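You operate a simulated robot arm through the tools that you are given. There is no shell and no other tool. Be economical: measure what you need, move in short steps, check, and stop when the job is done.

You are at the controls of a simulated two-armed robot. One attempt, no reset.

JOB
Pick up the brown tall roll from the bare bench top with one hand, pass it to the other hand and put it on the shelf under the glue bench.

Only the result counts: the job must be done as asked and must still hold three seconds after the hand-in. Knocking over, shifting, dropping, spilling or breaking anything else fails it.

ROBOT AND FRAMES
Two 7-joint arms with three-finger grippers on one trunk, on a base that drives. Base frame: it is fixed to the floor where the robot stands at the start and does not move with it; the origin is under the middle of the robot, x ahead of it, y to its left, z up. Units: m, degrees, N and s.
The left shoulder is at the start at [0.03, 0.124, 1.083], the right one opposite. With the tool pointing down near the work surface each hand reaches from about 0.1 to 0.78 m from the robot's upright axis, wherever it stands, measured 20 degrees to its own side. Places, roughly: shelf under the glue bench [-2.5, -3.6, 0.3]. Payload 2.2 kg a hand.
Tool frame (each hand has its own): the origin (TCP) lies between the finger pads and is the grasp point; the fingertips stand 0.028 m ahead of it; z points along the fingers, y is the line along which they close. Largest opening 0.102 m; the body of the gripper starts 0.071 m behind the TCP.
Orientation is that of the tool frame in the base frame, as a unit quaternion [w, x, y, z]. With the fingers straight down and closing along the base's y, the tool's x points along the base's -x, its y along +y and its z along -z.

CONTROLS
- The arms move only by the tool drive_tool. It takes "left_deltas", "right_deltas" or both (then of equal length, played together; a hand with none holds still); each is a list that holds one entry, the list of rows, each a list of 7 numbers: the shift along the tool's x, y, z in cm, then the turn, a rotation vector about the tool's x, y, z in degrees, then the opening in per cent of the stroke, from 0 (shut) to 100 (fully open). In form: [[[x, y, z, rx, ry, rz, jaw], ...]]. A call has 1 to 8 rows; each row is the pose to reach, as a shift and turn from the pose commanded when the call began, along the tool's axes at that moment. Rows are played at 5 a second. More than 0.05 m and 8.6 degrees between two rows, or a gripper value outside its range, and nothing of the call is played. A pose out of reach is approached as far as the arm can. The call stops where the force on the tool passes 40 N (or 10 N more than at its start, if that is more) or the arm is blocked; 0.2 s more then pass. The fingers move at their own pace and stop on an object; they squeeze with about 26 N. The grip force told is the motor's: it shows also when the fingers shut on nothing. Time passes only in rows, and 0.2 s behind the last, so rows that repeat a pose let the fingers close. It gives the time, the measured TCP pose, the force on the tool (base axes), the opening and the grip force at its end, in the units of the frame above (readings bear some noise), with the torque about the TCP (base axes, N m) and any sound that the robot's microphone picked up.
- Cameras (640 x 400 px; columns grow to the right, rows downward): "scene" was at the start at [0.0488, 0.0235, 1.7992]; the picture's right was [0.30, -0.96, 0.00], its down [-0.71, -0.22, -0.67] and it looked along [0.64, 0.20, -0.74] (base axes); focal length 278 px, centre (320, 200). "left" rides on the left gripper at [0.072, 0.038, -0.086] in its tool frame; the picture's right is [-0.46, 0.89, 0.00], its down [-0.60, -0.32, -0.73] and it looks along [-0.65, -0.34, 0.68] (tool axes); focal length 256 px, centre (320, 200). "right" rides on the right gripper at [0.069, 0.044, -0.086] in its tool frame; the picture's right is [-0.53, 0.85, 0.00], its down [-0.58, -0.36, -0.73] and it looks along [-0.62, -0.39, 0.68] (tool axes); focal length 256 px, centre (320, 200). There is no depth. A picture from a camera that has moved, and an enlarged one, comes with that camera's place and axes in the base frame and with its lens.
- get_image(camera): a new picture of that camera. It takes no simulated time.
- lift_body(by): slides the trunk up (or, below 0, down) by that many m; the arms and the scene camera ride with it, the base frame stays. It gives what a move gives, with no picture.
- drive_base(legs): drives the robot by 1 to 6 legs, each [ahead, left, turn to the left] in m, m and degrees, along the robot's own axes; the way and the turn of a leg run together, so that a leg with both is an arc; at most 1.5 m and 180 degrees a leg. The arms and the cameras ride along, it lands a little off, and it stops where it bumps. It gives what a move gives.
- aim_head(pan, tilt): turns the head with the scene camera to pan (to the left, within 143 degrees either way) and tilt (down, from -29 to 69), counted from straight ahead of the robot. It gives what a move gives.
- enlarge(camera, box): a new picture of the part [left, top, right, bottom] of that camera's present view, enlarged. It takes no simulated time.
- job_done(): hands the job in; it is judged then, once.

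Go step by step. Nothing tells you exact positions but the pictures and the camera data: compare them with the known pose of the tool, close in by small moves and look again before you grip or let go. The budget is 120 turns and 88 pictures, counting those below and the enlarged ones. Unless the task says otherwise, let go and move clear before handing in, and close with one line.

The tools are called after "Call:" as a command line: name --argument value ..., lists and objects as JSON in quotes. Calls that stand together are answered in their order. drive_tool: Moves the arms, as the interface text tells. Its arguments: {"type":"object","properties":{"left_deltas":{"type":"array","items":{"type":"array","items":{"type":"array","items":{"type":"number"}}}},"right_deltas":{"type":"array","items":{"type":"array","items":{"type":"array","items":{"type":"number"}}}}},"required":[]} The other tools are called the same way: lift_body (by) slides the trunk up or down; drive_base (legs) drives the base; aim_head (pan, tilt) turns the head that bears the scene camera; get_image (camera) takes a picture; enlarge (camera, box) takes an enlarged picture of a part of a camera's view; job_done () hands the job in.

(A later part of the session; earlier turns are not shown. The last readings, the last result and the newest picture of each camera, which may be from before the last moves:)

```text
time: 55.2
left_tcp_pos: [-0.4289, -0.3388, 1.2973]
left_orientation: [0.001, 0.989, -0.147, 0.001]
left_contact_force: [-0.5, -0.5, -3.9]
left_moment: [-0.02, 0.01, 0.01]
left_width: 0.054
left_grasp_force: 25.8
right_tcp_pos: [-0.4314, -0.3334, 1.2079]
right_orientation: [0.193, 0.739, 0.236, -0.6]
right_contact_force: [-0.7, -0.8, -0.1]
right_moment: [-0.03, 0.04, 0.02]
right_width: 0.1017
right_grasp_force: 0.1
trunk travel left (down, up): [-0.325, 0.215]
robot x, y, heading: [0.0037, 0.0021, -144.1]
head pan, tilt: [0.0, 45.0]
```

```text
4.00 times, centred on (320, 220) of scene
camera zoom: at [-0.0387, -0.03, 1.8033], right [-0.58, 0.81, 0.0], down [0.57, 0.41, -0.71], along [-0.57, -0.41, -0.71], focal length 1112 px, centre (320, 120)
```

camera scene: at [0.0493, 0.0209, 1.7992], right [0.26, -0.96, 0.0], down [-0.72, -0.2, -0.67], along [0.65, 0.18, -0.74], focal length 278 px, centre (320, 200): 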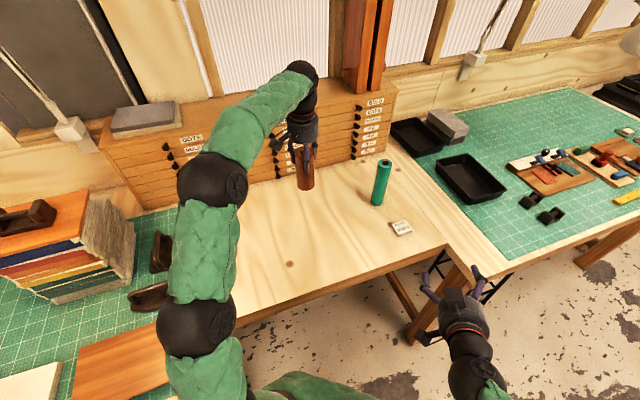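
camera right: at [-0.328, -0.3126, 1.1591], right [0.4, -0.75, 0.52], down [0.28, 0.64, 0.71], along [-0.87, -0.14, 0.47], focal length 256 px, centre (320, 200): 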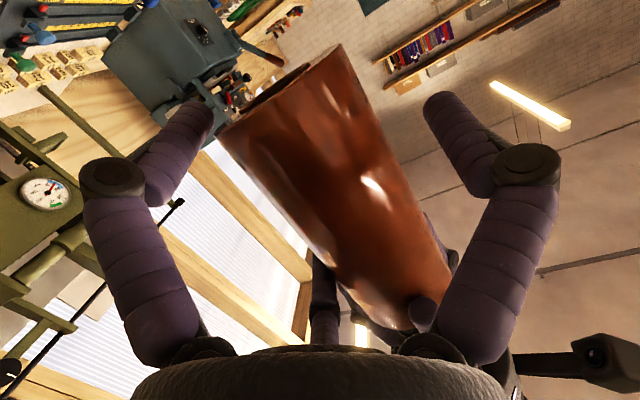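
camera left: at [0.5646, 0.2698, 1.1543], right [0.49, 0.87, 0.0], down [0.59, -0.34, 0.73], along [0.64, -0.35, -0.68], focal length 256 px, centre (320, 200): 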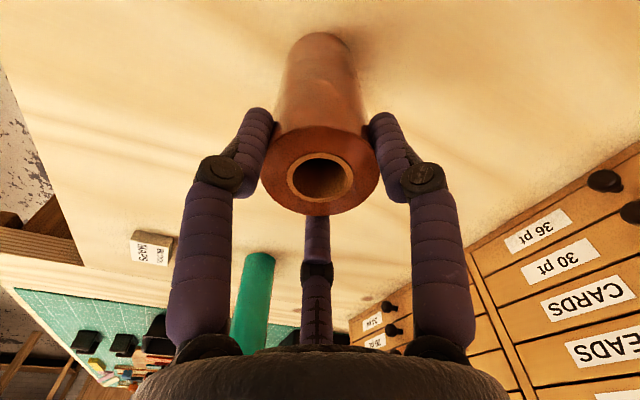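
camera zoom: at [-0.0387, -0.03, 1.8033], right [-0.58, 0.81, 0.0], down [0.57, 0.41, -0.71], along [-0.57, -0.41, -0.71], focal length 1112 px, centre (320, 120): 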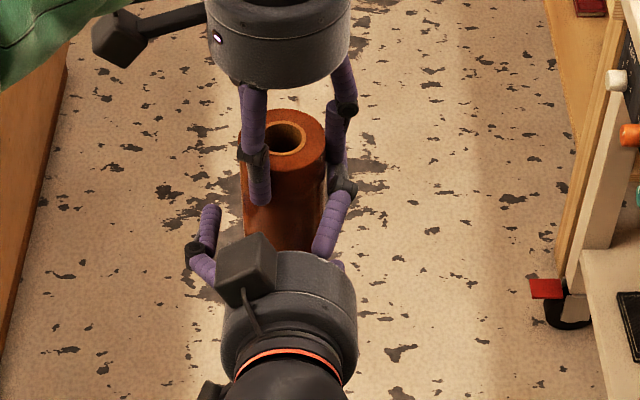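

No contact this time and the roll lies well between the right fingers. I close the right hand while the left still holds.

Call:
drive_tool --right_deltas '[[[0, 0, 0, 0, 0, 0, 80], [0, 0, 0, 0, 0, 0, 60], [0, 0, 0, 0, 0, 0, 40], [0, 0, 0, 0, 0, 0, 20], [0, 0, 0, 0, 0, 0, 0], [0, 0, 0, 0, 0, 0, 0]]]'

Call:
get_image --camera "right"

Call:
enlarge --camera "scene" --box '[240, 170, 400, 270]'

```text
time: 56.6
left_tcp_pos: [-0.4287, -0.3416, 1.2956]
left_orientation: [0.003, 0.989, -0.147, 0.003]
left_contact_force: [16.5, -29.3, -15.6]
left_moment: [-0.55, -0.21, 0.02]
left_width: 0.0542
left_grasp_force: 25.7
right_tcp_pos: [-0.4345, -0.3322, 1.2104]
right_orientation: [0.192, 0.739, 0.233, -0.602]
right_contact_force: [-16.5, 29.2, 11.6]
right_moment: [-2.13, -1.26, 0.02]
right_width: 0.0782
right_grasp_force: 25.9
trunk travel left (down, up): [-0.325, 0.215]
robot x, y, heading: [-0.0003, -0.0017, -144.4]
head pan, tilt: [0.0, 45.0]
```

```text
56 pictures are left
camera right: at [-0.3295, -0.3127, 1.1604], right [0.4, -0.75, 0.53], down [0.28, 0.65, 0.71], along [-0.87, -0.14, 0.47], focal length 256 px, centre (320, 200)
```

right: 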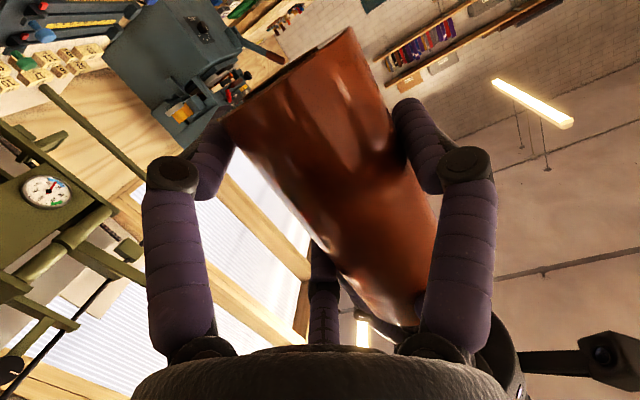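

```text
4.00 times, centred on (320, 220) of scene
camera zoom: at [-0.039, -0.0303, 1.8033], right [-0.58, 0.81, 0.0], down [0.57, 0.41, -0.71], along [-0.57, -0.41, -0.71], focal length 1112 px, centre (320, 120)
```

zoom: 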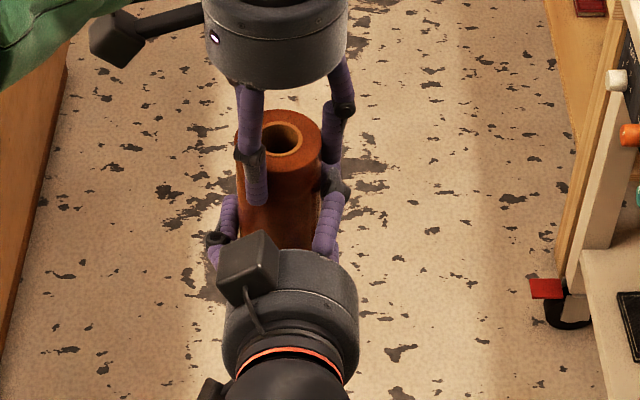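

The right hand's upper finger is pressing on a left finger rather than the roll (force acts about 7 cm above the right TCP). I open, back off, level the right hand fully and turn the left a little before trying again a bit farther out.

Call:
drive_tool --right_deltas '[[[0, 0, 0, 0, 0, 0, 50], [0, 0, 0, 0, 0, 0, 100], [0, 0, 0, 0, 0, 0, 100], [0.6, 0, -3, 0, 0, 0, 100], [1.25, 0, -5.9, 0, 0, 0, 100], [1.25, 0, -5.9, 0, -6, 0, 100], [1.25, 0, -5.9, 0, -12, 0, 100], [1.25, 0, -5.9, 0, -12, 0, 100]]]' --left_deltas '[[[0, 0, 0, 0, 0, 0, 0], [0, 0, 0, 0, 0, 0, 0], [0, 0, 0, 0, 0, 0, 0], [0, 0, 0, 0, 0, 0, 0], [0, 0, 0, 0, 0, 0, 0], [0, 0, 0, 0, 0, -4, 0], [0, 0, 0, 0, 0, -8, 0], [0, 0, 0, 0, 0, -8, 0]]]'

Call:
get_image --camera "right"

Call:
get_image --camera "left"

```text
time: 58.4
left_tcp_pos: [-0.4302, -0.3387, 1.2969]
left_orientation: [0.002, 0.997, -0.077, 0.001]
left_contact_force: [-0.2, 0.2, -3.2]
left_moment: [-0.01, -0.01, -0.01]
left_width: 0.0551
left_grasp_force: 26.1
right_tcp_pos: [-0.3829, -0.2964, 1.2085]
right_orientation: [-0.216, -0.672, -0.214, 0.675]
right_contact_force: [0.0, -0.4, 0.4]
right_moment: [-0.01, 0.01, -0.03]
right_width: 0.1019
right_grasp_force: 0.0
trunk travel left (down, up): [-0.325, 0.215]
robot x, y, heading: [0.0013, 0.0011, -144.3]
head pan, tilt: [0.0, 45.0]
```

```text
54 pictures are left
camera right: at [-0.2895, -0.2844, 1.1394], right [0.49, -0.69, 0.54], down [0.39, 0.72, 0.57], along [-0.78, -0.08, 0.62], focal length 256 px, centre (320, 200)
```

right: 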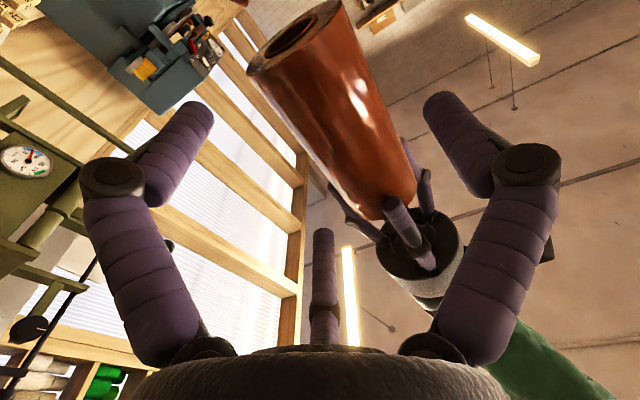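

```text
53 pictures are left
camera left: at [-0.3645, -0.3869, 1.3835], right [-0.6, -0.8, 0.0], down [-0.55, 0.41, 0.73], along [-0.59, 0.43, -0.68], focal length 256 px, centre (320, 200)
```

left: 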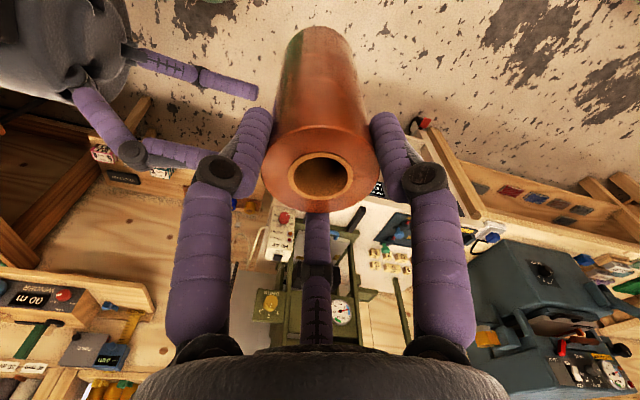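

The roll is still firm in the left hand. The right hand advances again, now level.

Call:
drive_tool --right_deltas '[[[0.2, 0, 1.5, 0, 0, 0, 100], [0.2, 0, 3, 0, 0, 0, 100], [0.2, 0, 4.3, 0, 0, 0, 100], [0.2, 0, 5.5, 0, 0, 0, 100], [0.2, 0, 5.5, 0, 0, 0, 100]]]'

Call:
drive_tool --right_deltas '[[[0, 0, 0, 0, 0, 0, 80], [0, 0, 0, 0, 0, 0, 60], [0, 0, 0, 0, 0, 0, 40], [0, 0, 0, 0, 0, 0, 20], [0, 0, 0, 0, 0, 0, 0], [0, 0, 0, 0, 0, 0, 0]]]'

Call:
get_image --camera "right"

Call:
get_image --camera "left"

Call:
enlarge --camera "scene" --box '[240, 170, 400, 270]'

```text
time: 59.6
left_tcp_pos: [-0.4287, -0.3386, 1.2971]
left_orientation: [0.002, 0.997, -0.078, 0.001]
left_contact_force: [0.3, -0.2, -3.8]
left_moment: [0.01, -0.02, 0.0]
left_width: 0.055
left_grasp_force: 25.5
right_tcp_pos: [-0.4287, -0.3284, 1.207]
right_orientation: [-0.215, -0.673, -0.214, 0.675]
right_contact_force: [-0.2, -1.1, -1.1]
right_moment: [0.0, 0.0, -0.01]
right_width: 0.102
right_grasp_force: 0.1
trunk travel left (down, up): [-0.325, 0.215]
robot x, y, heading: [0.0021, -0.0017, -144.1]
head pan, tilt: [0.0, 45.0]
```

```text
time: 61.0
left_tcp_pos: [-0.4278, -0.3396, 1.2973]
left_orientation: [0.004, 0.997, -0.078, 0.001]
left_contact_force: [4.2, -21.4, -10.1]
left_moment: [-0.37, 0.15, -0.16]
left_width: 0.0547
left_grasp_force: 25.9
right_tcp_pos: [-0.4294, -0.3286, 1.2077]
right_orientation: [-0.216, -0.672, -0.213, 0.675]
right_contact_force: [-4.7, 22.1, 7.5]
right_moment: [-1.64, -0.52, 0.07]
right_width: 0.0799
right_grasp_force: 26.4
trunk travel left (down, up): [-0.325, 0.215]
robot x, y, heading: [-0.0, -0.0029, -144.3]
head pan, tilt: [0.0, 45.0]
```

```text
52 pictures are left
camera right: at [-0.3348, -0.3156, 1.1389], right [0.49, -0.69, 0.54], down [0.39, 0.72, 0.57], along [-0.78, -0.07, 0.62], focal length 256 px, centre (320, 200)
```

right: 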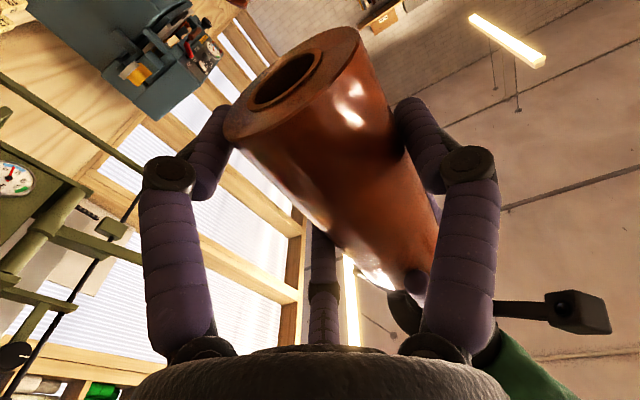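

```text
51 pictures are left
camera left: at [-0.3642, -0.388, 1.3834], right [-0.6, -0.8, 0.0], down [-0.55, 0.41, 0.73], along [-0.59, 0.43, -0.69], focal length 256 px, centre (320, 200)
```

left: 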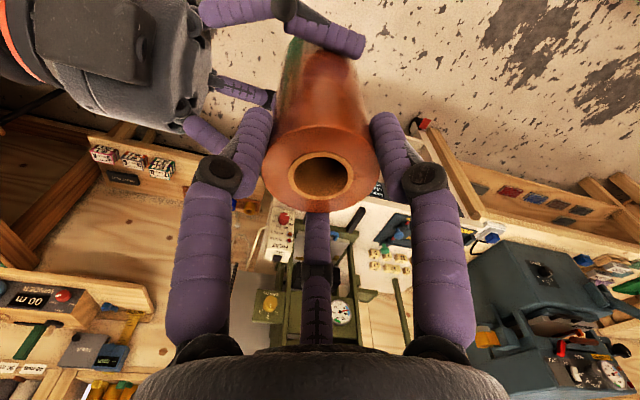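

```text
4.00 times, centred on (320, 220) of scene
camera zoom: at [-0.039, -0.0303, 1.8033], right [-0.58, 0.81, 0.0], down [0.57, 0.41, -0.71], along [-0.57, -0.41, -0.71], focal length 1112 px, centre (320, 120)
```

zoom: 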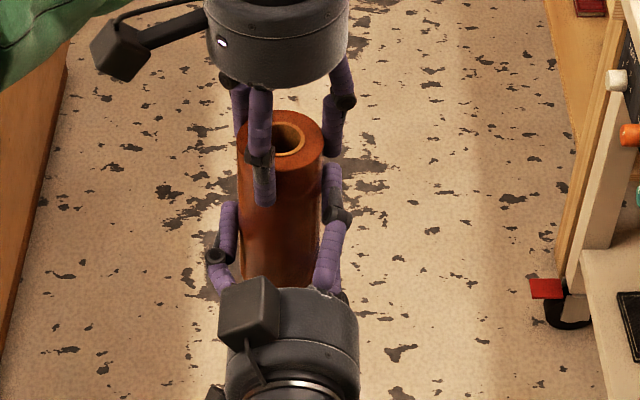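

The right hand now presses against the roll from its two-finger side; a 21 N sideways load remains between the hands. I shift the right hand slightly to relieve it and read the forces.

Call:
drive_tool --right_deltas '[[[0, -0.2, 0, 0, 0, 0, 0], [0, -0.4, 0, 0, 0, 0, 0], [0, -0.4, 0, 0, 0, 0, 0], [0, -0.4, 0, 0, 0, 0, 0]]]'

Call:
enlarge --camera "right" --box '[150, 0, 510, 225]'

```text
time: 62.0
left_tcp_pos: [-0.4306, -0.3395, 1.295]
left_orientation: [0.001, 0.997, -0.079, 0.0]
left_contact_force: [-4.7, -13.4, -11.7]
left_moment: [-0.15, 0.64, -0.22]
left_width: 0.0549
left_grasp_force: 26.0
right_tcp_pos: [-0.4318, -0.327, 1.207]
right_orientation: [-0.216, -0.673, -0.215, 0.674]
right_contact_force: [3.9, 12.9, 9.0]
right_moment: [-1.12, -0.22, 0.3]
right_width: 0.0789
right_grasp_force: 25.8
trunk travel left (down, up): [-0.325, 0.215]
robot x, y, heading: [0.0004, 0.0005, -144.2]
head pan, tilt: [0.0, 45.0]
```

```text
1.78 times, centred on (330, 112) of right
camera zoom: at [-0.3365, -0.3133, 1.1382], right [0.49, -0.69, 0.53], down [0.38, 0.72, 0.57], along [-0.78, -0.08, 0.62], focal length 455 px, centre (302, 356)
```

zoom: 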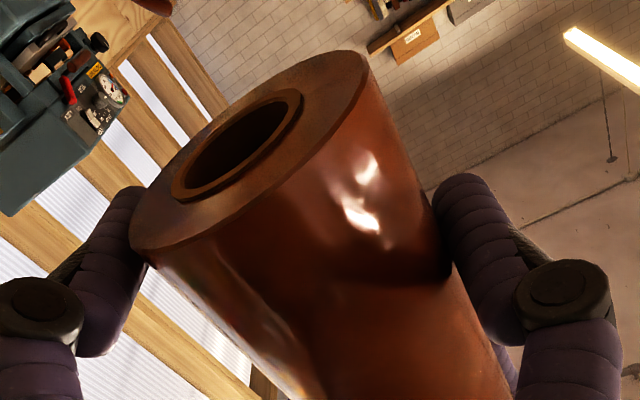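

The roll is gripped by all sides, but with a twist load of about 1 N·m. I roll the right hand a few degrees to even it out.

Call:
drive_tool --right_deltas '[[[0, -0.1, 0, 0, 0, 1, 0], [0, -0.2, 0, 0, 0, 2, 0], [0, -0.2, 0, 0, 0, 2, 0], [0, -0.2, 0, 0, 0, 2, 0]]]'

Call:
drive_tool --right_deltas '[[[0, 0, 0, 0, 0, 1, 0], [0, 0, 0, 0, 0, 2, 0], [0, 0, 0, 0, 0, 2, 0], [0, 0, 0, 0, 0, 2, 0]]]'

```text
time: 63.0
left_tcp_pos: [-0.4294, -0.3376, 1.2966]
left_orientation: [0.0, 0.997, -0.078, 0.001]
left_contact_force: [-13.7, 16.5, -4.5]
left_moment: [0.41, 0.12, -0.43]
left_width: 0.0551
left_grasp_force: 25.2
right_tcp_pos: [-0.4308, -0.3267, 1.2053]
right_orientation: [0.228, 0.676, 0.205, -0.67]
right_contact_force: [13.8, -16.6, 0.5]
right_moment: [1.13, 1.13, 0.59]
right_width: 0.0782
right_grasp_force: 26.0
trunk travel left (down, up): [-0.325, 0.215]
robot x, y, heading: [0.0015, 0.0005, -144.2]
head pan, tilt: [0.0, 45.0]
```

```text
time: 64.0
left_tcp_pos: [-0.4301, -0.3373, 1.2977]
left_orientation: [-0.001, 0.997, -0.077, 0.001]
left_contact_force: [-8.2, 28.9, 8.4]
left_moment: [0.91, -0.35, -0.24]
left_width: 0.0549
left_grasp_force: 26.0
right_tcp_pos: [-0.4317, -0.3252, 1.2064]
right_orientation: [0.239, 0.681, 0.193, -0.665]
right_contact_force: [7.3, -28.5, -8.5]
right_moment: [1.86, 1.06, 0.28]
right_width: 0.0804
right_grasp_force: 26.5
trunk travel left (down, up): [-0.325, 0.215]
robot x, y, heading: [0.0016, 0.0002, -144.4]
head pan, tilt: [0.0, 45.0]
```

The loads changed sign, so the right hand holds the roll firmly and the balance point is about +1°. I go back there.

Call:
drive_tool --right_deltas '[[[0, 0, 0, 0, 0, -1.5, 0], [0, 0.1, 0, 0, 0, -3, 0], [0, 0.1, 0, 0, 0, -3, 0], [0, 0.1, 0, 0, 0, -3, 0]]]'

```text
time: 65.0
left_tcp_pos: [-0.4288, -0.3397, 1.297]
left_orientation: [0.001, 0.997, -0.078, 0.0]
left_contact_force: [-5.8, 15.4, 7.7]
left_moment: [0.69, 0.35, 0.04]
left_width: 0.0547
left_grasp_force: 26.2
right_tcp_pos: [-0.432, -0.3259, 1.2069]
right_orientation: [0.221, 0.675, 0.209, -0.672]
right_contact_force: [7.1, -15.7, -7.7]
right_moment: [0.87, 0.29, 0.05]
right_width: 0.0792
right_grasp_force: 26.8
trunk travel left (down, up): [-0.325, 0.215]
robot x, y, heading: [-0.0027, -0.003, -144.4]
head pan, tilt: [0.0, 45.0]
```

Loads are small enough; one more small trim, then I open the left hand while watching.

Call:
drive_tool --right_deltas '[[[0, 0.15, 0, 0, 0, 0, 0], [0, 0.3, 0, 0, 0, 0, 0], [0, 0.3, 0, 0, 0, 0, 0]]]'

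Call:
drive_tool --left_deltas '[[[0, 0, 0, 0, 0, 0, 60], [0, 0, 0, 0, 0, 0, 70], [0, 0, 0, 0, 0, 0, 80], [0, 0, 0, 0, 0, 0, 90], [0, 0, 0, 0, 0, 0, 90]]]'

Call:
get_image --camera "right"

Call:
get_image --camera "left"

```text
time: 65.8
left_tcp_pos: [-0.4295, -0.34, 1.2958]
left_orientation: [0.002, 0.997, -0.078, 0.001]
left_contact_force: [-2.0, 4.2, 7.3]
left_moment: [-0.41, -0.15, -0.1]
left_width: 0.0549
left_grasp_force: 26.2
right_tcp_pos: [-0.4304, -0.3282, 1.207]
right_orientation: [0.222, 0.675, 0.208, -0.673]
right_contact_force: [1.6, -3.9, -7.1]
right_moment: [0.94, 0.26, 0.08]
right_width: 0.0787
right_grasp_force: 26.2
trunk travel left (down, up): [-0.325, 0.215]
robot x, y, heading: [0.0012, 0.0035, -144.2]
head pan, tilt: [0.0, 45.0]
```

```text
time: 67.0
left_tcp_pos: [-0.4294, -0.3388, 1.2964]
left_orientation: [0.002, 0.997, -0.078, 0.001]
left_contact_force: [-1.2, -0.6, -0.2]
left_moment: [0.0, 0.03, -0.02]
left_width: 0.0918
left_grasp_force: 0.1
right_tcp_pos: [-0.4305, -0.328, 1.2067]
right_orientation: [0.222, 0.675, 0.208, -0.673]
right_contact_force: [-0.1, 0.3, -3.8]
right_moment: [0.05, 0.04, -0.01]
right_width: 0.0782
right_grasp_force: 26.1
trunk travel left (down, up): [-0.325, 0.215]
robot x, y, heading: [-0.0021, 0.0014, -144.5]
head pan, tilt: [0.0, 45.0]
```

```text
48 pictures are left
camera right: at [-0.3348, -0.3155, 1.1387], right [0.49, -0.68, 0.55], down [0.38, 0.73, 0.57], along [-0.79, -0.07, 0.61], focal length 256 px, centre (320, 200)
```

right: 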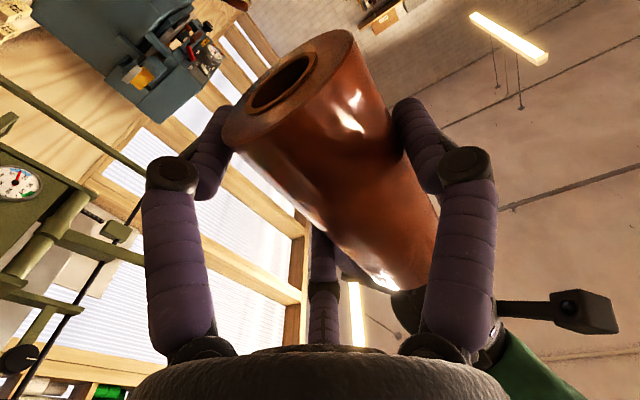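

```text
47 pictures are left
camera left: at [-0.3645, -0.3872, 1.3835], right [-0.6, -0.8, 0.0], down [-0.55, 0.41, 0.73], along [-0.59, 0.43, -0.68], focal length 256 px, centre (320, 200)
```

left: 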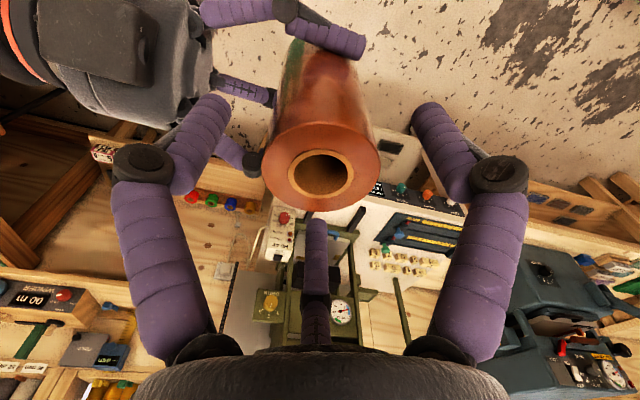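

The right hand alone carries the roll (3.8 N). I raise the left hand clear.

Call:
drive_tool --left_deltas '[[[0, 0, -3, 0, 0, 0, 90], [0, 0, -6, 0, 0, 0, 90], [0, 0, -9, 0, 0, 0, 90], [0, 0, -12, 0, 0, 0, 90], [0, 0, -14, 0, 0, -8, 90], [0, 0, -15, 0, 0, -16, 90], [0, 0, -15, 0, 0, -24, 90], [0, 0, -15, 0, 0, -32, 90]]]'

Call:
get_image --camera "scene"

```text
time: 68.8
left_tcp_pos: [-0.4308, -0.3384, 1.4466]
left_orientation: [0.002, 0.979, 0.201, 0.0]
left_contact_force: [-0.1, 0.0, 0.1]
left_moment: [-0.01, 0.0, -0.04]
left_width: 0.0919
left_grasp_force: 0.1
right_tcp_pos: [-0.4302, -0.327, 1.2076]
right_orientation: [0.222, 0.674, 0.209, -0.672]
right_contact_force: [0.1, -0.1, -3.4]
right_moment: [0.07, 0.02, -0.01]
right_width: 0.0782
right_grasp_force: 25.9
trunk travel left (down, up): [-0.325, 0.215]
robot x, y, heading: [0.0019, 0.0023, -144.3]
head pan, tilt: [0.0, 45.0]
```

```text
46 pictures are left
camera scene: at [-0.039, -0.0302, 1.8033], right [-0.58, 0.81, 0.0], down [0.57, 0.41, -0.71], along [-0.57, -0.41, -0.71], focal length 278 px, centre (320, 200)
```

scene: 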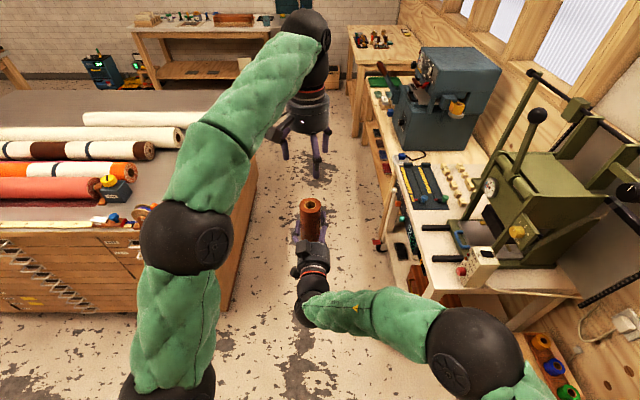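

The pass is done; right hand holds the roll upright. Now I drive down the aisle toward the glue bench in steps.

Call:
drive_base --legs '[[1.4, 0.07, 0]]'

Call:
aim_head --pan 10 --tilt 35

Call:
get_image --camera "scene"

```text
time: 75.7
left_tcp_pos: [-1.5017, -1.2202, 1.4469]
left_orientation: [0.002, 0.978, 0.208, 0.0]
left_contact_force: [0.1, -1.3, 0.0]
left_moment: [0.0, 0.01, 0.02]
left_width: 0.0918
left_grasp_force: 0.1
right_tcp_pos: [-1.5026, -1.2107, 1.2071]
right_orientation: [0.228, 0.673, 0.215, -0.671]
right_contact_force: [0.1, 0.1, -3.8]
right_moment: [0.04, 0.0, 0.01]
right_width: 0.0782
right_grasp_force: 25.6
trunk travel left (down, up): [-0.325, 0.215]
robot x, y, heading: [-1.0769, -0.876, -143.2]
head pan, tilt: [0.0, 45.0]
```

```text
time: 76.5
left_tcp_pos: [-1.5015, -1.2204, 1.4466]
left_orientation: [0.001, 0.978, 0.209, 0.0]
left_contact_force: [-0.6, -0.1, -0.7]
left_moment: [0.0, 0.02, -0.04]
left_width: 0.0918
left_grasp_force: 0.1
right_tcp_pos: [-1.5013, -1.2093, 1.2069]
right_orientation: [0.228, 0.673, 0.215, -0.67]
right_contact_force: [-0.8, -0.4, -2.6]
right_moment: [0.03, 0.0, 0.04]
right_width: 0.0779
right_grasp_force: 26.5
trunk travel left (down, up): [-0.325, 0.215]
robot x, y, heading: [-1.0758, -0.8719, -143.2]
head pan, tilt: [10.0, 35.0]
```

```text
45 pictures are left
camera scene: at [-1.1109, -0.922, 1.8181], right [-0.73, 0.69, 0.0], down [0.39, 0.42, -0.82], along [-0.56, -0.59, -0.57], focal length 278 px, centre (320, 200)
```

scene: 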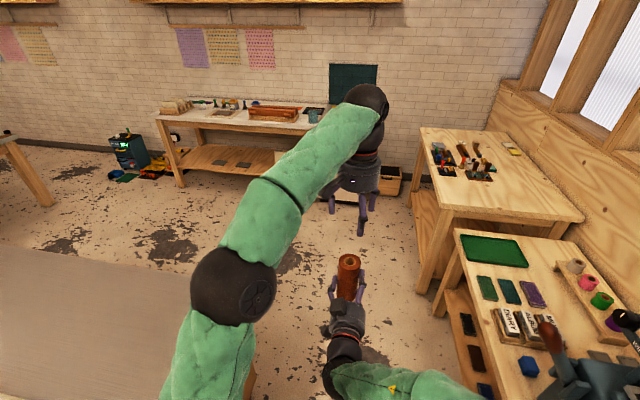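

Still clear. I go on 1.25 m ahead with a small heading fix.

Call:
drive_base --legs '[[1.25, 0.0, -1.0]]'

Call:
aim_head --pan 45 --tilt 30

Call:
get_image --camera "scene"

```text
time: 82.8
left_tcp_pos: [-2.5247, -1.9406, 1.4473]
left_orientation: [0.002, 0.981, 0.194, 0.001]
left_contact_force: [-0.4, -0.7, -0.6]
left_moment: [0.0, -0.03, 0.01]
left_width: 0.0919
left_grasp_force: 0.1
right_tcp_pos: [-2.5252, -1.9294, 1.2058]
right_orientation: [0.218, 0.676, 0.205, -0.674]
right_contact_force: [-0.8, 0.2, -3.8]
right_moment: [0.02, 0.02, -0.02]
right_width: 0.0779
right_grasp_force: 25.9
trunk travel left (down, up): [-0.325, 0.215]
robot x, y, heading: [-2.0909, -1.6074, -144.9]
head pan, tilt: [10.0, 35.0]
```

```text
time: 83.8
left_tcp_pos: [-2.5264, -1.9409, 1.4466]
left_orientation: [0.002, 0.981, 0.195, 0.001]
left_contact_force: [-0.3, 0.3, -0.1]
left_moment: [0.01, 0.0, -0.02]
left_width: 0.0921
left_grasp_force: 0.0
right_tcp_pos: [-2.5259, -1.9299, 1.2066]
right_orientation: [0.219, 0.676, 0.204, -0.674]
right_contact_force: [0.0, 0.0, -4.2]
right_moment: [0.02, 0.04, -0.01]
right_width: 0.0781
right_grasp_force: 25.8
trunk travel left (down, up): [-0.325, 0.215]
robot x, y, heading: [-2.0941, -1.6059, -145.0]
head pan, tilt: [45.0, 30.0]
```

```text
44 pictures are left
camera scene: at [-2.08, -1.6798, 1.8259], right [-0.98, 0.17, 0.0], down [0.09, 0.49, -0.87], along [-0.15, -0.85, -0.5], focal length 278 px, centre (320, 200)
```

scene: 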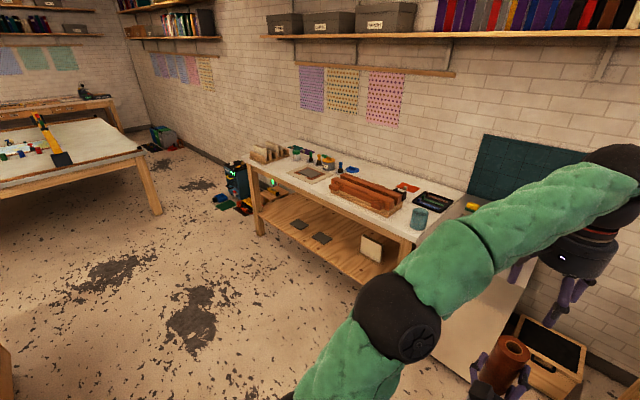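

The glue bench front edge is at heading -144°, about 1.3 m ahead of me. There is a free shelf spot between the white block and the dark plates. I go forward 0.35 m, then sideways left 1.2 m.

Call:
drive_base --legs '[[0.35, 0, 1], [0, 0.6, 0], [0, 0.6, 0]]'

Call:
aim_head --pan 0 --tilt 50

Call:
get_image --camera "scene"

```text
time: 92.0
left_tcp_pos: [-2.0956, -3.1218, 1.4463]
left_orientation: [0.002, 0.979, 0.204, 0.001]
left_contact_force: [-0.7, -0.5, 0.8]
left_moment: [0.0, 0.01, -0.02]
left_width: 0.0919
left_grasp_force: 0.1
right_tcp_pos: [-2.0959, -3.1112, 1.2059]
right_orientation: [0.224, 0.674, 0.212, -0.672]
right_contact_force: [-0.3, -0.6, -2.4]
right_moment: [0.07, 0.02, 0.01]
right_width: 0.0782
right_grasp_force: 26.5
trunk travel left (down, up): [-0.325, 0.215]
robot x, y, heading: [-1.6689, -2.7775, -143.7]
head pan, tilt: [45.0, 30.0]
```

```text
time: 93.2
left_tcp_pos: [-2.0961, -3.1214, 1.4469]
left_orientation: [0.001, 0.979, 0.203, 0.0]
left_contact_force: [-0.7, 0.2, -1.1]
left_moment: [0.05, 0.0, -0.01]
left_width: 0.0916
left_grasp_force: 0.0
right_tcp_pos: [-2.0976, -3.1112, 1.2062]
right_orientation: [0.224, 0.674, 0.21, -0.672]
right_contact_force: [1.1, -0.6, -3.3]
right_moment: [0.04, 0.0, -0.01]
right_width: 0.0775
right_grasp_force: 26.0
trunk travel left (down, up): [-0.325, 0.215]
robot x, y, heading: [-1.673, -2.7808, -143.9]
head pan, tilt: [0.0, 50.0]
```

```text
43 pictures are left
camera scene: at [-1.7045, -2.8075, 1.7964], right [-0.59, 0.81, 0.0], down [0.62, 0.45, -0.64], along [-0.52, -0.38, -0.77], focal length 278 px, centre (320, 200)
```

scene: 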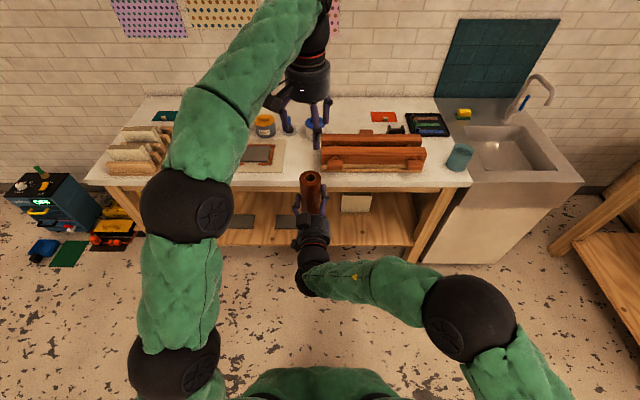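

I am square to the bench; the roll hand is right in front of the free shelf spot. I tuck the left hand back to the left and lower the trunk.

Call:
drive_tool --left_deltas '[[[4, 2.5, 0, 0, 0, 0, 90], [8, 5, 0, 0, 0, 0, 90], [12, 7.5, 0, 0, 0, 0, 90], [16, 10, 0, 0, 0, 0, 90], [20, 12.5, 0, 0, 0, 0, 90], [23.9, 15.1, 0, 0, 0, 0, 90]]]'

Call:
lift_body --by -0.32

Call:
get_image --camera "scene"

```text
time: 94.5
left_tcp_pos: [-1.8133, -3.1632, 1.449]
left_orientation: [0.002, 0.979, 0.204, 0.0]
left_contact_force: [-0.1, -0.1, 0.3]
left_moment: [0.03, 0.02, -0.01]
left_width: 0.0918
left_grasp_force: 0.1
right_tcp_pos: [-2.0953, -3.1096, 1.2076]
right_orientation: [0.224, 0.673, 0.212, -0.672]
right_contact_force: [0.2, 0.7, -2.8]
right_moment: [0.06, -0.02, -0.05]
right_width: 0.0776
right_grasp_force: 26.1
trunk travel left (down, up): [-0.325, 0.215]
robot x, y, heading: [-1.6697, -2.7786, -143.9]
head pan, tilt: [0.0, 50.0]
```

```text
time: 97.7
left_tcp_pos: [-1.8156, -3.1628, 1.1281]
left_orientation: [0.002, 0.979, 0.204, 0.0]
left_contact_force: [-0.1, -0.5, -0.2]
left_moment: [0.0, 0.03, -0.01]
left_width: 0.0916
left_grasp_force: 0.0
right_tcp_pos: [-2.0979, -3.1111, 0.887]
right_orientation: [0.224, 0.674, 0.211, -0.672]
right_contact_force: [1.2, -0.1, -3.4]
right_moment: [-0.01, -0.03, 0.01]
right_width: 0.0777
right_grasp_force: 26.4
trunk travel left (down, up): [-0.005, 0.535]
robot x, y, heading: [-1.6693, -2.7793, -143.8]
head pan, tilt: [0.0, 50.0]
```

```text
42 pictures are left
camera scene: at [-1.7043, -2.8073, 1.4765], right [-0.59, 0.81, 0.0], down [0.62, 0.45, -0.64], along [-0.52, -0.38, -0.77], focal length 278 px, centre (320, 200)
```

scene: 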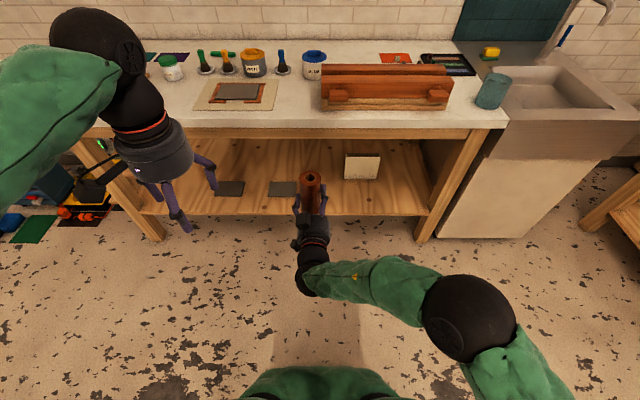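

The trunk is down and the shelf is well visible. I enlarge the target spot for measuring.

Call:
enlarge --camera "scene" --box '[200, 110, 440, 260]'

Call:
get_image --camera "right"

```text
2.67 times, centred on (320, 185) of scene
camera zoom: at [-1.7043, -2.8073, 1.4765], right [-0.59, 0.81, 0.0], down [0.62, 0.45, -0.64], along [-0.52, -0.38, -0.77], focal length 741 px, centre (320, 240)
```

zoom: 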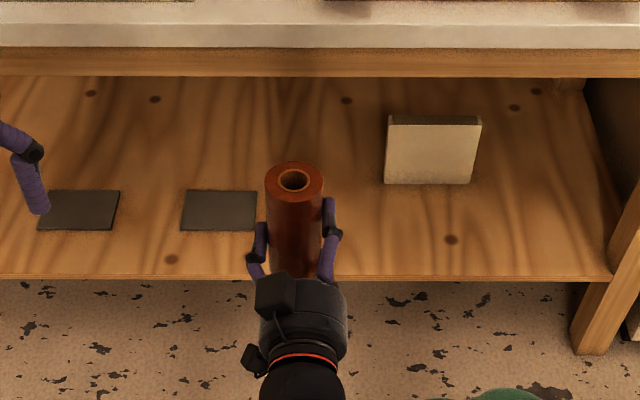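

```text
40 pictures are left
camera right: at [-2.0014, -3.0972, 0.8188], right [0.49, -0.68, 0.55], down [0.37, 0.73, 0.57], along [-0.79, -0.07, 0.61], focal length 256 px, centre (320, 200)
```

right: 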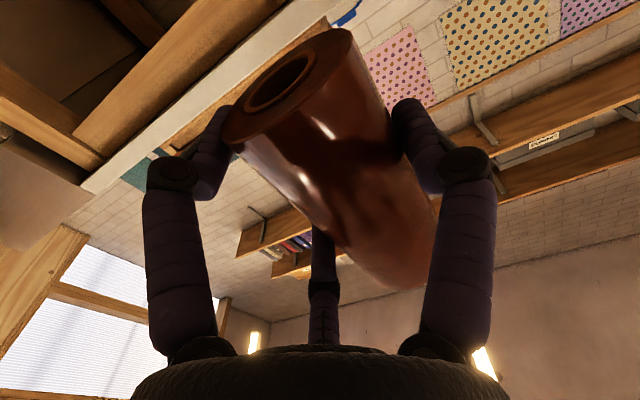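

Front edge of the shelf is at about 0.40 m ahead of the roll, and the free gap is centred just right of it. I lower the right hand in front of the bench, a bit farther out from my body.

Call:
drive_tool --right_deltas '[[[4, 0, 1.5, 0, 0, 0, 0], [8, -0.5, 3, 0, 0, 0, 0], [12.5, -1, 5, 0, 0, 0, 0], [17, -1.5, 7, 0, 0, 0, 0], [21.5, -2, 8, 0, 0, 0, 0], [26, -2.5, 8, 0, 0, 0, 0], [30.5, -3, 8, 0, 0, 0, 0], [35, -3, 8, 0, 0, 0, 0]]]'

Call:
get_image --camera "scene"

```text
time: 99.5
left_tcp_pos: [-1.815, -3.1621, 1.1292]
left_orientation: [0.002, 0.979, 0.203, 0.001]
left_contact_force: [-1.3, -0.4, 0.7]
left_moment: [0.01, -0.01, -0.02]
left_width: 0.0916
left_grasp_force: 0.0
right_tcp_pos: [-2.1391, -3.1638, 0.5458]
right_orientation: [0.211, 0.687, 0.209, -0.663]
right_contact_force: [13.5, 7.5, -24.1]
right_moment: [-0.64, 1.19, -0.07]
right_width: 0.0781
right_grasp_force: 26.4
right hand out of reach, approached as far as the arm can: row 5, 6, 7, 8
trunk travel left (down, up): [-0.005, 0.535]
robot x, y, heading: [-1.6678, -2.7776, -143.8]
head pan, tilt: [0.0, 50.0]
```

```text
39 pictures are left
camera scene: at [-1.7049, -2.8075, 1.4763], right [-0.59, 0.81, 0.0], down [0.62, 0.45, -0.64], along [-0.52, -0.38, -0.77], focal length 278 px, centre (320, 200)
```

scene: 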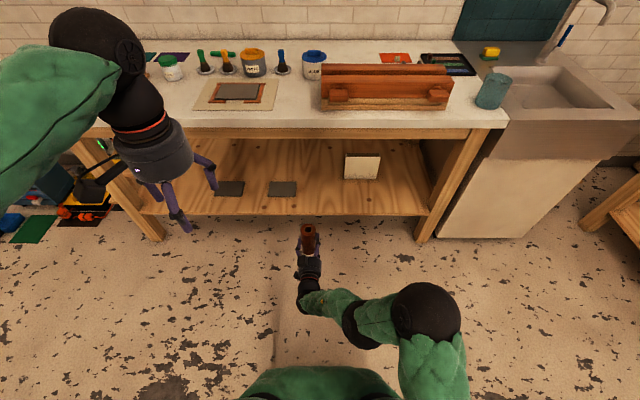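

At this height the level hand straight ahead is at the wrist's limit. I raise a bit and yaw the hand to point more to the left, which suits a low forearm better.

Call:
drive_tool --right_deltas '[[[-4, 0, 0, 0, 0, 0, 0], [-8, 0, 0, -8, 0, 0, 0], [-10, 0, 0, -16, 0, 0, 0], [-10, 0, 0, -24, 0, 0, 0], [-10, 0, 0, -32, 0, 0, 0], [-10, 0, 0, -40, 0, 0, 0], [-10, 0, 0, -48, 0, 0, 0], [-10, 0, 0, -48, 0, 0, 0]]]'

Call:
get_image --camera "scene"

```text
time: 101.3
left_tcp_pos: [-1.8154, -3.1628, 1.1285]
left_orientation: [0.002, 0.979, 0.204, 0.0]
left_contact_force: [1.3, -0.4, -0.8]
left_moment: [-0.02, 0.02, -0.01]
left_width: 0.0919
left_grasp_force: 0.1
right_tcp_pos: [-2.1094, -3.1992, 0.6468]
right_orientation: [0.259, 0.666, 0.25, -0.654]
right_contact_force: [-0.2, -0.1, -2.8]
right_moment: [0.06, 0.01, 0.02]
right_width: 0.078
right_grasp_force: 26.2
right hand out of reach, approached as far as the arm can: row 1, 2, 3, 4, 5, 6, 7, 8
trunk travel left (down, up): [-0.005, 0.535]
robot x, y, heading: [-1.6688, -2.7786, -144.0]
head pan, tilt: [0.0, 50.0]
```

```text
38 pictures are left
camera scene: at [-1.7044, -2.8074, 1.4764], right [-0.59, 0.81, 0.0], down [0.62, 0.45, -0.64], along [-0.52, -0.38, -0.77], focal length 278 px, centre (320, 200)
```

scene: 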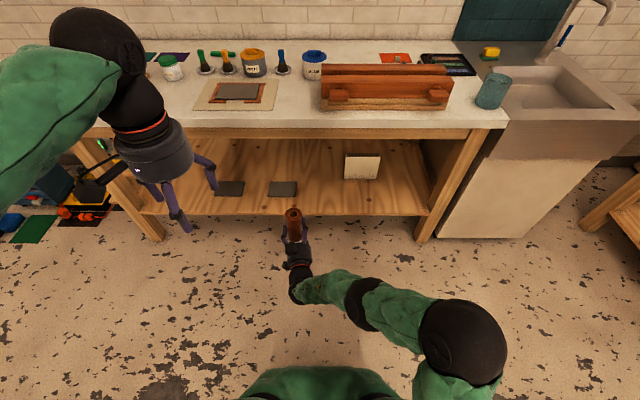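

Yawing is limited too. I check what pose the controller now takes as commanded with a null move.

Call:
drive_tool --right_deltas '[[[0, 0, 0, 0, 0, 0, 0], [0, 0, 0, 8, 0, 0, 0]]]'

```text
time: 101.9
left_tcp_pos: [-1.8158, -3.1623, 1.1278]
left_orientation: [0.001, 0.979, 0.203, 0.0]
left_contact_force: [-0.5, 0.2, -0.2]
left_moment: [-0.02, -0.01, 0.01]
left_width: 0.0915
left_grasp_force: 0.2
right_tcp_pos: [-2.1092, -3.1985, 0.6485]
right_orientation: [0.212, 0.683, 0.203, -0.669]
right_contact_force: [0.0, -0.3, -2.7]
right_moment: [0.05, 0.03, 0.03]
right_width: 0.078
right_grasp_force: 26.5
trunk travel left (down, up): [-0.005, 0.535]
robot x, y, heading: [-1.6674, -2.7792, -143.6]
head pan, tilt: [0.0, 50.0]
```

Commanded equals reached. Now I test how low the hand can go with a downward pitch.

Call:
drive_tool --right_deltas '[[[2, 0, 0, 0, 6, 0, 0], [5, 0, 0, 0, 12, 0, 0], [9, 0, 0, 0, 18, 0, 0], [13, 0, 0, 0, 24, 0, 0], [17, 0, 0, 0, 30, 0, 0], [20, 0, 0, 0, 36, 0, 0], [23, 0, 0, 0, 42, 0, 0], [25, 0, 0, 0, 48, 0, 0]]]'

Call:
get_image --camera "scene"

```text
time: 103.7
left_tcp_pos: [-1.8154, -3.1632, 1.1281]
left_orientation: [0.001, 0.979, 0.204, 0.001]
left_contact_force: [0.5, 1.0, 0.4]
left_moment: [0.0, -0.01, 0.02]
left_width: 0.0917
left_grasp_force: 0.1
right_tcp_pos: [-2.102, -3.2019, 0.3988]
right_orientation: [0.11, 0.896, 0.272, -0.334]
right_contact_force: [-0.6, 0.0, -2.9]
right_moment: [0.1, -0.04, 0.0]
right_width: 0.078
right_grasp_force: 25.7
trunk travel left (down, up): [-0.005, 0.535]
robot x, y, heading: [-1.6683, -2.7769, -144.0]
head pan, tilt: [0.0, 50.0]
```

```text
37 pictures are left
camera scene: at [-1.7045, -2.8076, 1.4764], right [-0.59, 0.81, 0.0], down [0.62, 0.45, -0.64], along [-0.52, -0.38, -0.77], focal length 278 px, centre (320, 200)
```

scene: 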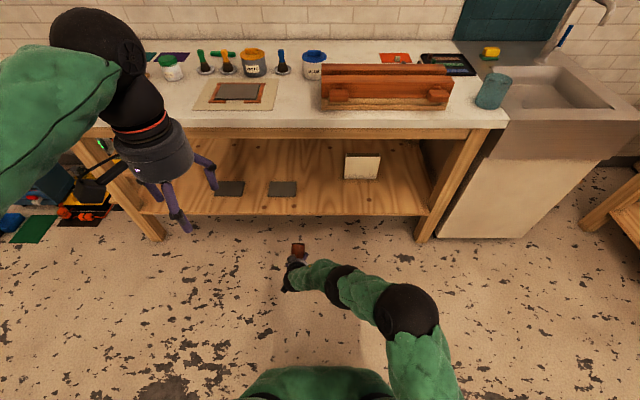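

Low heights work with the hand pitched about 49° down. I test how far I can level it at placing height with the arm stretched farther forward (still in front of the shelf).

Call:
drive_tool --right_deltas '[[[-2, 0, 5, 0, 0, 0, 0], [-4.2, 0, 9.5, 0, 0, 0, 0], [-4.2, 0, 9.5, 0, -8, 0, 0], [-4.2, 0, 9.5, 0, -16, 0, 0], [-4.2, 0, 9.5, 0, -24, 0, 0], [-4.2, 0, 9.5, 0, -32, 0, 0], [-4.2, 0, 9.5, 0, -40, 0, 0], [-4.2, 0, 9.5, 0, -48, 0, 0]]]'

Call:
get_image --camera "scene"

```text
refused: row 1 steps farther than a row can; nothing moved
```

```text
36 pictures are left
camera scene: at [-1.7045, -2.8076, 1.4764], right [-0.59, 0.81, 0.0], down [0.62, 0.45, -0.64], along [-0.52, -0.38, -0.77], focal length 278 px, centre (320, 200)
```

scene: 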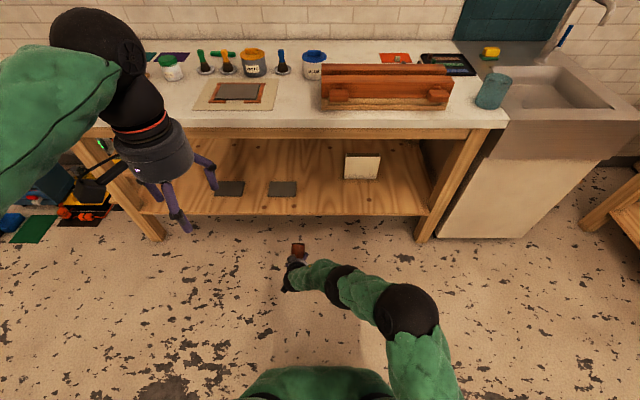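

Call:
drive_tool --right_deltas '[[[-1.4, 0, 3.2, 0, -5, 0, 0], [-2.8, 0, 6.4, 0, -12, 0, 0], [-4.2, 0, 9.5, 0, -18, 0, 0], [-4.2, 0, 9.5, 0, -24, 0, 0], [-4.2, 0, 9.5, 0, -30, 0, 0], [-4.2, 0, 9.5, 0, -36, 0, 0], [-4.2, 0, 9.5, 0, -42, 0, 0], [-4.2, 0, 9.5, 0, -48, 0, 0]]]'

```text
time: 105.5
left_tcp_pos: [-1.8156, -3.1621, 1.1277]
left_orientation: [0.001, 0.979, 0.203, 0.001]
left_contact_force: [-0.1, 0.0, -0.2]
left_moment: [-0.03, -0.02, 0.0]
left_width: 0.0917
left_grasp_force: 0.1
right_tcp_pos: [-2.1666, -3.2303, 0.402]
right_orientation: [0.201, 0.706, 0.207, -0.647]
right_contact_force: [-0.4, -0.6, -2.3]
right_moment: [0.05, -0.05, 0.02]
right_width: 0.0775
right_grasp_force: 26.3
right hand out of reach, approached as far as the arm can: row 5, 6, 7, 8
trunk travel left (down, up): [-0.005, 0.535]
robot x, y, heading: [-1.6707, -2.7793, -144.0]
head pan, tilt: [0.0, 50.0]
```

With more stretch the hand becomes nearly level at z 0.40. I extend 9 cm more and lower to placing height.

Call:
drive_tool --right_deltas '[[[0, 0, 3, 0, 0, 0, 0], [0, 0, 6, 0, 0, 0, 0], [0, 0, 9, 0, -2, 0, 0], [2, 0, 9, 0, -4.7, 0, 0], [4, 0, 9, 0, -4.7, 0, 0], [4, 0, 9, 0, -4.7, 0, 0]]]'

Call:
get_image --camera "scene"

```text
time: 106.9
left_tcp_pos: [-1.8157, -3.1638, 1.1283]
left_orientation: [0.002, 0.979, 0.204, 0.001]
left_contact_force: [0.2, 0.3, -0.1]
left_moment: [-0.02, -0.03, 0.0]
left_width: 0.0915
left_grasp_force: 0.0
right_tcp_pos: [-2.1932, -3.2522, 0.4417]
right_orientation: [0.206, 0.682, 0.198, -0.673]
right_contact_force: [0.1, 0.2, -3.6]
right_moment: [0.06, 0.02, -0.01]
right_width: 0.0778
right_grasp_force: 26.1
right hand out of reach, approached as far as the arm can: row 1, 2, 3, 4, 5, 6
trunk travel left (down, up): [-0.005, 0.535]
robot x, y, heading: [-1.67, -2.7821, -143.9]
head pan, tilt: [0.0, 50.0]
```

```text
35 pictures are left
camera scene: at [-1.7044, -2.8075, 1.4764], right [-0.59, 0.81, 0.0], down [0.62, 0.45, -0.64], along [-0.52, -0.38, -0.77], focal length 278 px, centre (320, 200)
```

scene: 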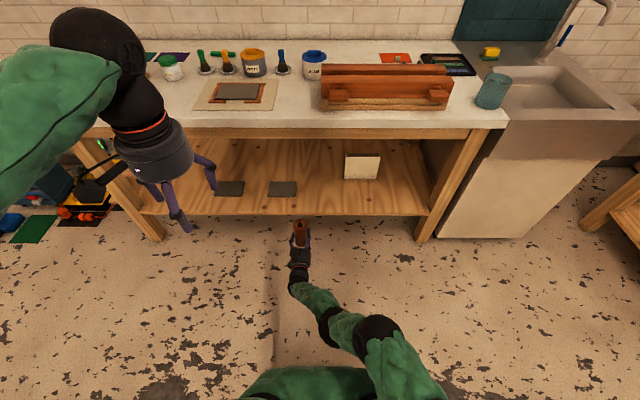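

Level at z 0.44 now. I move the hand to the right, in front of the right shoulder, and try lowering there.

Call:
drive_tool --right_deltas '[[[0, -4, -1, 0, 0, 0, 0], [0, -8, -2, 0, 0, 0, 0], [0, -12, -2, 0, 0, 0, 0], [0, -16, -2, 0, 0, 0, 0], [3, -19, -2, 0, 0, 0, 0], [6, -19, -2, 0, 0, 0, 0], [9.5, -19, -2, 0, 0, 0, 0], [9.5, -19, -2, 0, 0, 0, 0]]]'

Call:
get_image --camera "scene"

```text
time: 108.7
left_tcp_pos: [-1.8157, -3.1627, 1.1288]
left_orientation: [0.002, 0.979, 0.204, 0.001]
left_contact_force: [-0.4, -0.2, 0.3]
left_moment: [-0.01, -0.02, 0.01]
left_width: 0.0918
left_grasp_force: 0.0
right_tcp_pos: [-2.2211, -3.1878, 0.4041]
right_orientation: [0.165, 0.707, 0.166, -0.667]
right_contact_force: [-0.2, -0.7, -3.1]
right_moment: [0.07, 0.01, -0.01]
right_width: 0.0779
right_grasp_force: 26.0
right hand out of reach, approached as far as the arm can: row 1, 2, 3, 4, 5, 6, 7, 8
trunk travel left (down, up): [-0.005, 0.535]
robot x, y, heading: [-1.6702, -2.7792, -143.4]
head pan, tilt: [0.0, 50.0]
```

```text
34 pictures are left
camera scene: at [-1.7044, -2.8073, 1.4764], right [-0.59, 0.81, 0.0], down [0.62, 0.45, -0.64], along [-0.52, -0.38, -0.77], focal length 278 px, centre (320, 200)
```

scene: 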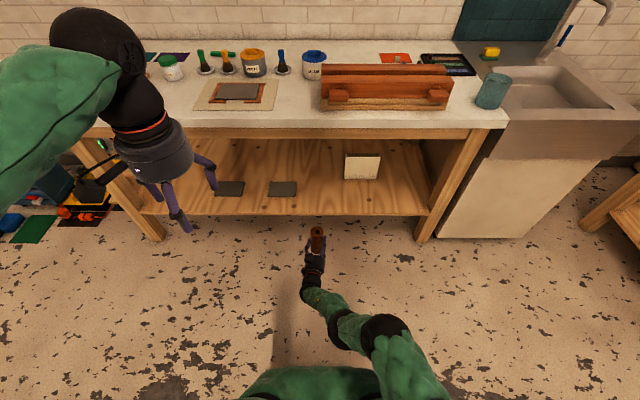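

Moving right made the hand yaw to the right, so that is the free direction. I yaw right more and lower.

Call:
drive_tool --right_deltas '[[[0, 0, 0, 6, 0, 0, 0], [0, 0, 0, 12, 0, 0, 0], [0, 0, 0, 18, 0, 0, 0], [1, 0, 0, 24, -1, 0, 0], [2.5, 0, 0, 24, -2, 0, 0], [4, 0, 0, 24, -3, 0, 0], [5.5, 0, 0, 24, -3, 0, 0], [5.5, 0, 0, 24, -3, 0, 0]]]'

Call:
get_image --camera "scene"

```text
time: 110.5
left_tcp_pos: [-1.8165, -3.1618, 1.1287]
left_orientation: [0.002, 0.979, 0.203, 0.0]
left_contact_force: [-0.5, 0.7, 0.5]
left_moment: [0.0, 0.03, 0.01]
left_width: 0.0917
left_grasp_force: 0.2
right_tcp_pos: [-2.2045, -3.1504, 0.4292]
right_orientation: [0.027, 0.719, 0.032, -0.694]
right_contact_force: [0.3, 0.8, -3.3]
right_moment: [0.02, -0.05, 0.01]
right_width: 0.078
right_grasp_force: 25.9
right hand out of reach, approached as far as the arm can: row 1, 2, 3, 4, 5, 6, 7, 8
trunk travel left (down, up): [-0.005, 0.535]
robot x, y, heading: [-1.6696, -2.7809, -143.8]
head pan, tilt: [0.0, 50.0]
```

```text
33 pictures are left
camera scene: at [-1.7044, -2.8074, 1.4764], right [-0.59, 0.81, 0.0], down [0.62, 0.45, -0.64], along [-0.52, -0.38, -0.77], focal length 278 px, centre (320, 200)
```

scene: 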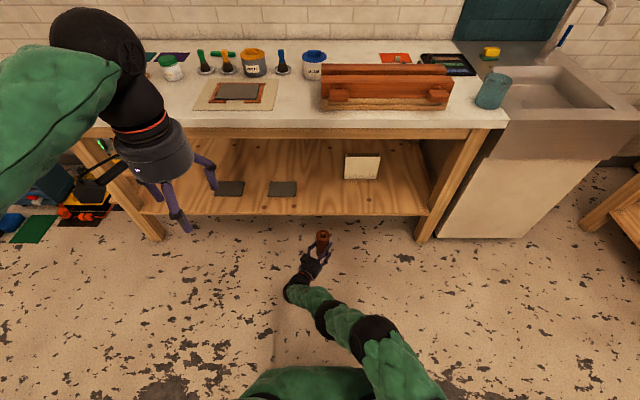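

I go at it differently: pitch down, stretch the arm farther out in front of the right shoulder, then level up there.

Call:
drive_tool --right_deltas '[[[0, 0, 2, 0, 7, 0, 0], [0, -0.4, 5, 0, 14, 0, 0], [0, -0.8, 8.5, 0, 21, 0, 0], [0, -1.2, 12, 0, 28, 0, 0], [0, -1.8, 15.5, 0, 35, 0, 0], [2, -1.8, 16.5, 0, 40, 0, 0], [4, -1.8, 16.5, 0, 40, 0, 0], [4, -1.8, 16.5, 0, 40, 0, 0]]]'

Call:
get_image --camera "scene"

```text
time: 112.3
left_tcp_pos: [-1.8164, -3.1622, 1.1287]
left_orientation: [0.001, 0.979, 0.203, 0.0]
left_contact_force: [-0.1, 0.7, -0.3]
left_moment: [-0.04, -0.01, 0.01]
left_width: 0.0914
left_grasp_force: 0.1
right_tcp_pos: [-2.3629, -3.1359, 0.3956]
right_orientation: [0.012, 0.907, 0.026, -0.42]
right_contact_force: [0.2, 1.6, -3.5]
right_moment: [0.04, -0.02, 0.02]
right_width: 0.078
right_grasp_force: 26.1
right hand out of reach, approached as far as the arm can: row 7, 8
trunk travel left (down, up): [-0.005, 0.535]
robot x, y, heading: [-1.6694, -2.7799, -143.8]
head pan, tilt: [0.0, 50.0]
```

```text
32 pictures are left
camera scene: at [-1.7044, -2.8072, 1.4764], right [-0.59, 0.81, 0.0], down [0.62, 0.45, -0.64], along [-0.52, -0.38, -0.77], focal length 278 px, centre (320, 200)
```

scene: 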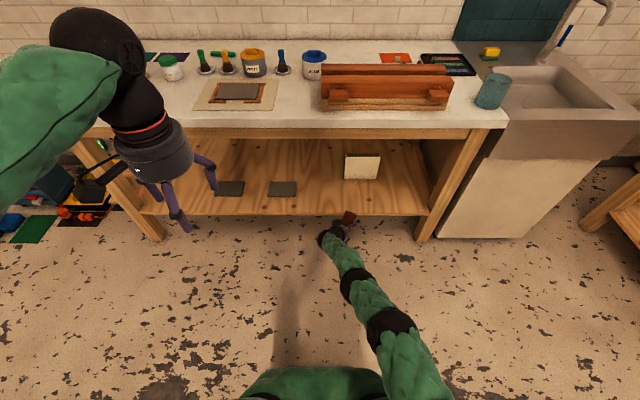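

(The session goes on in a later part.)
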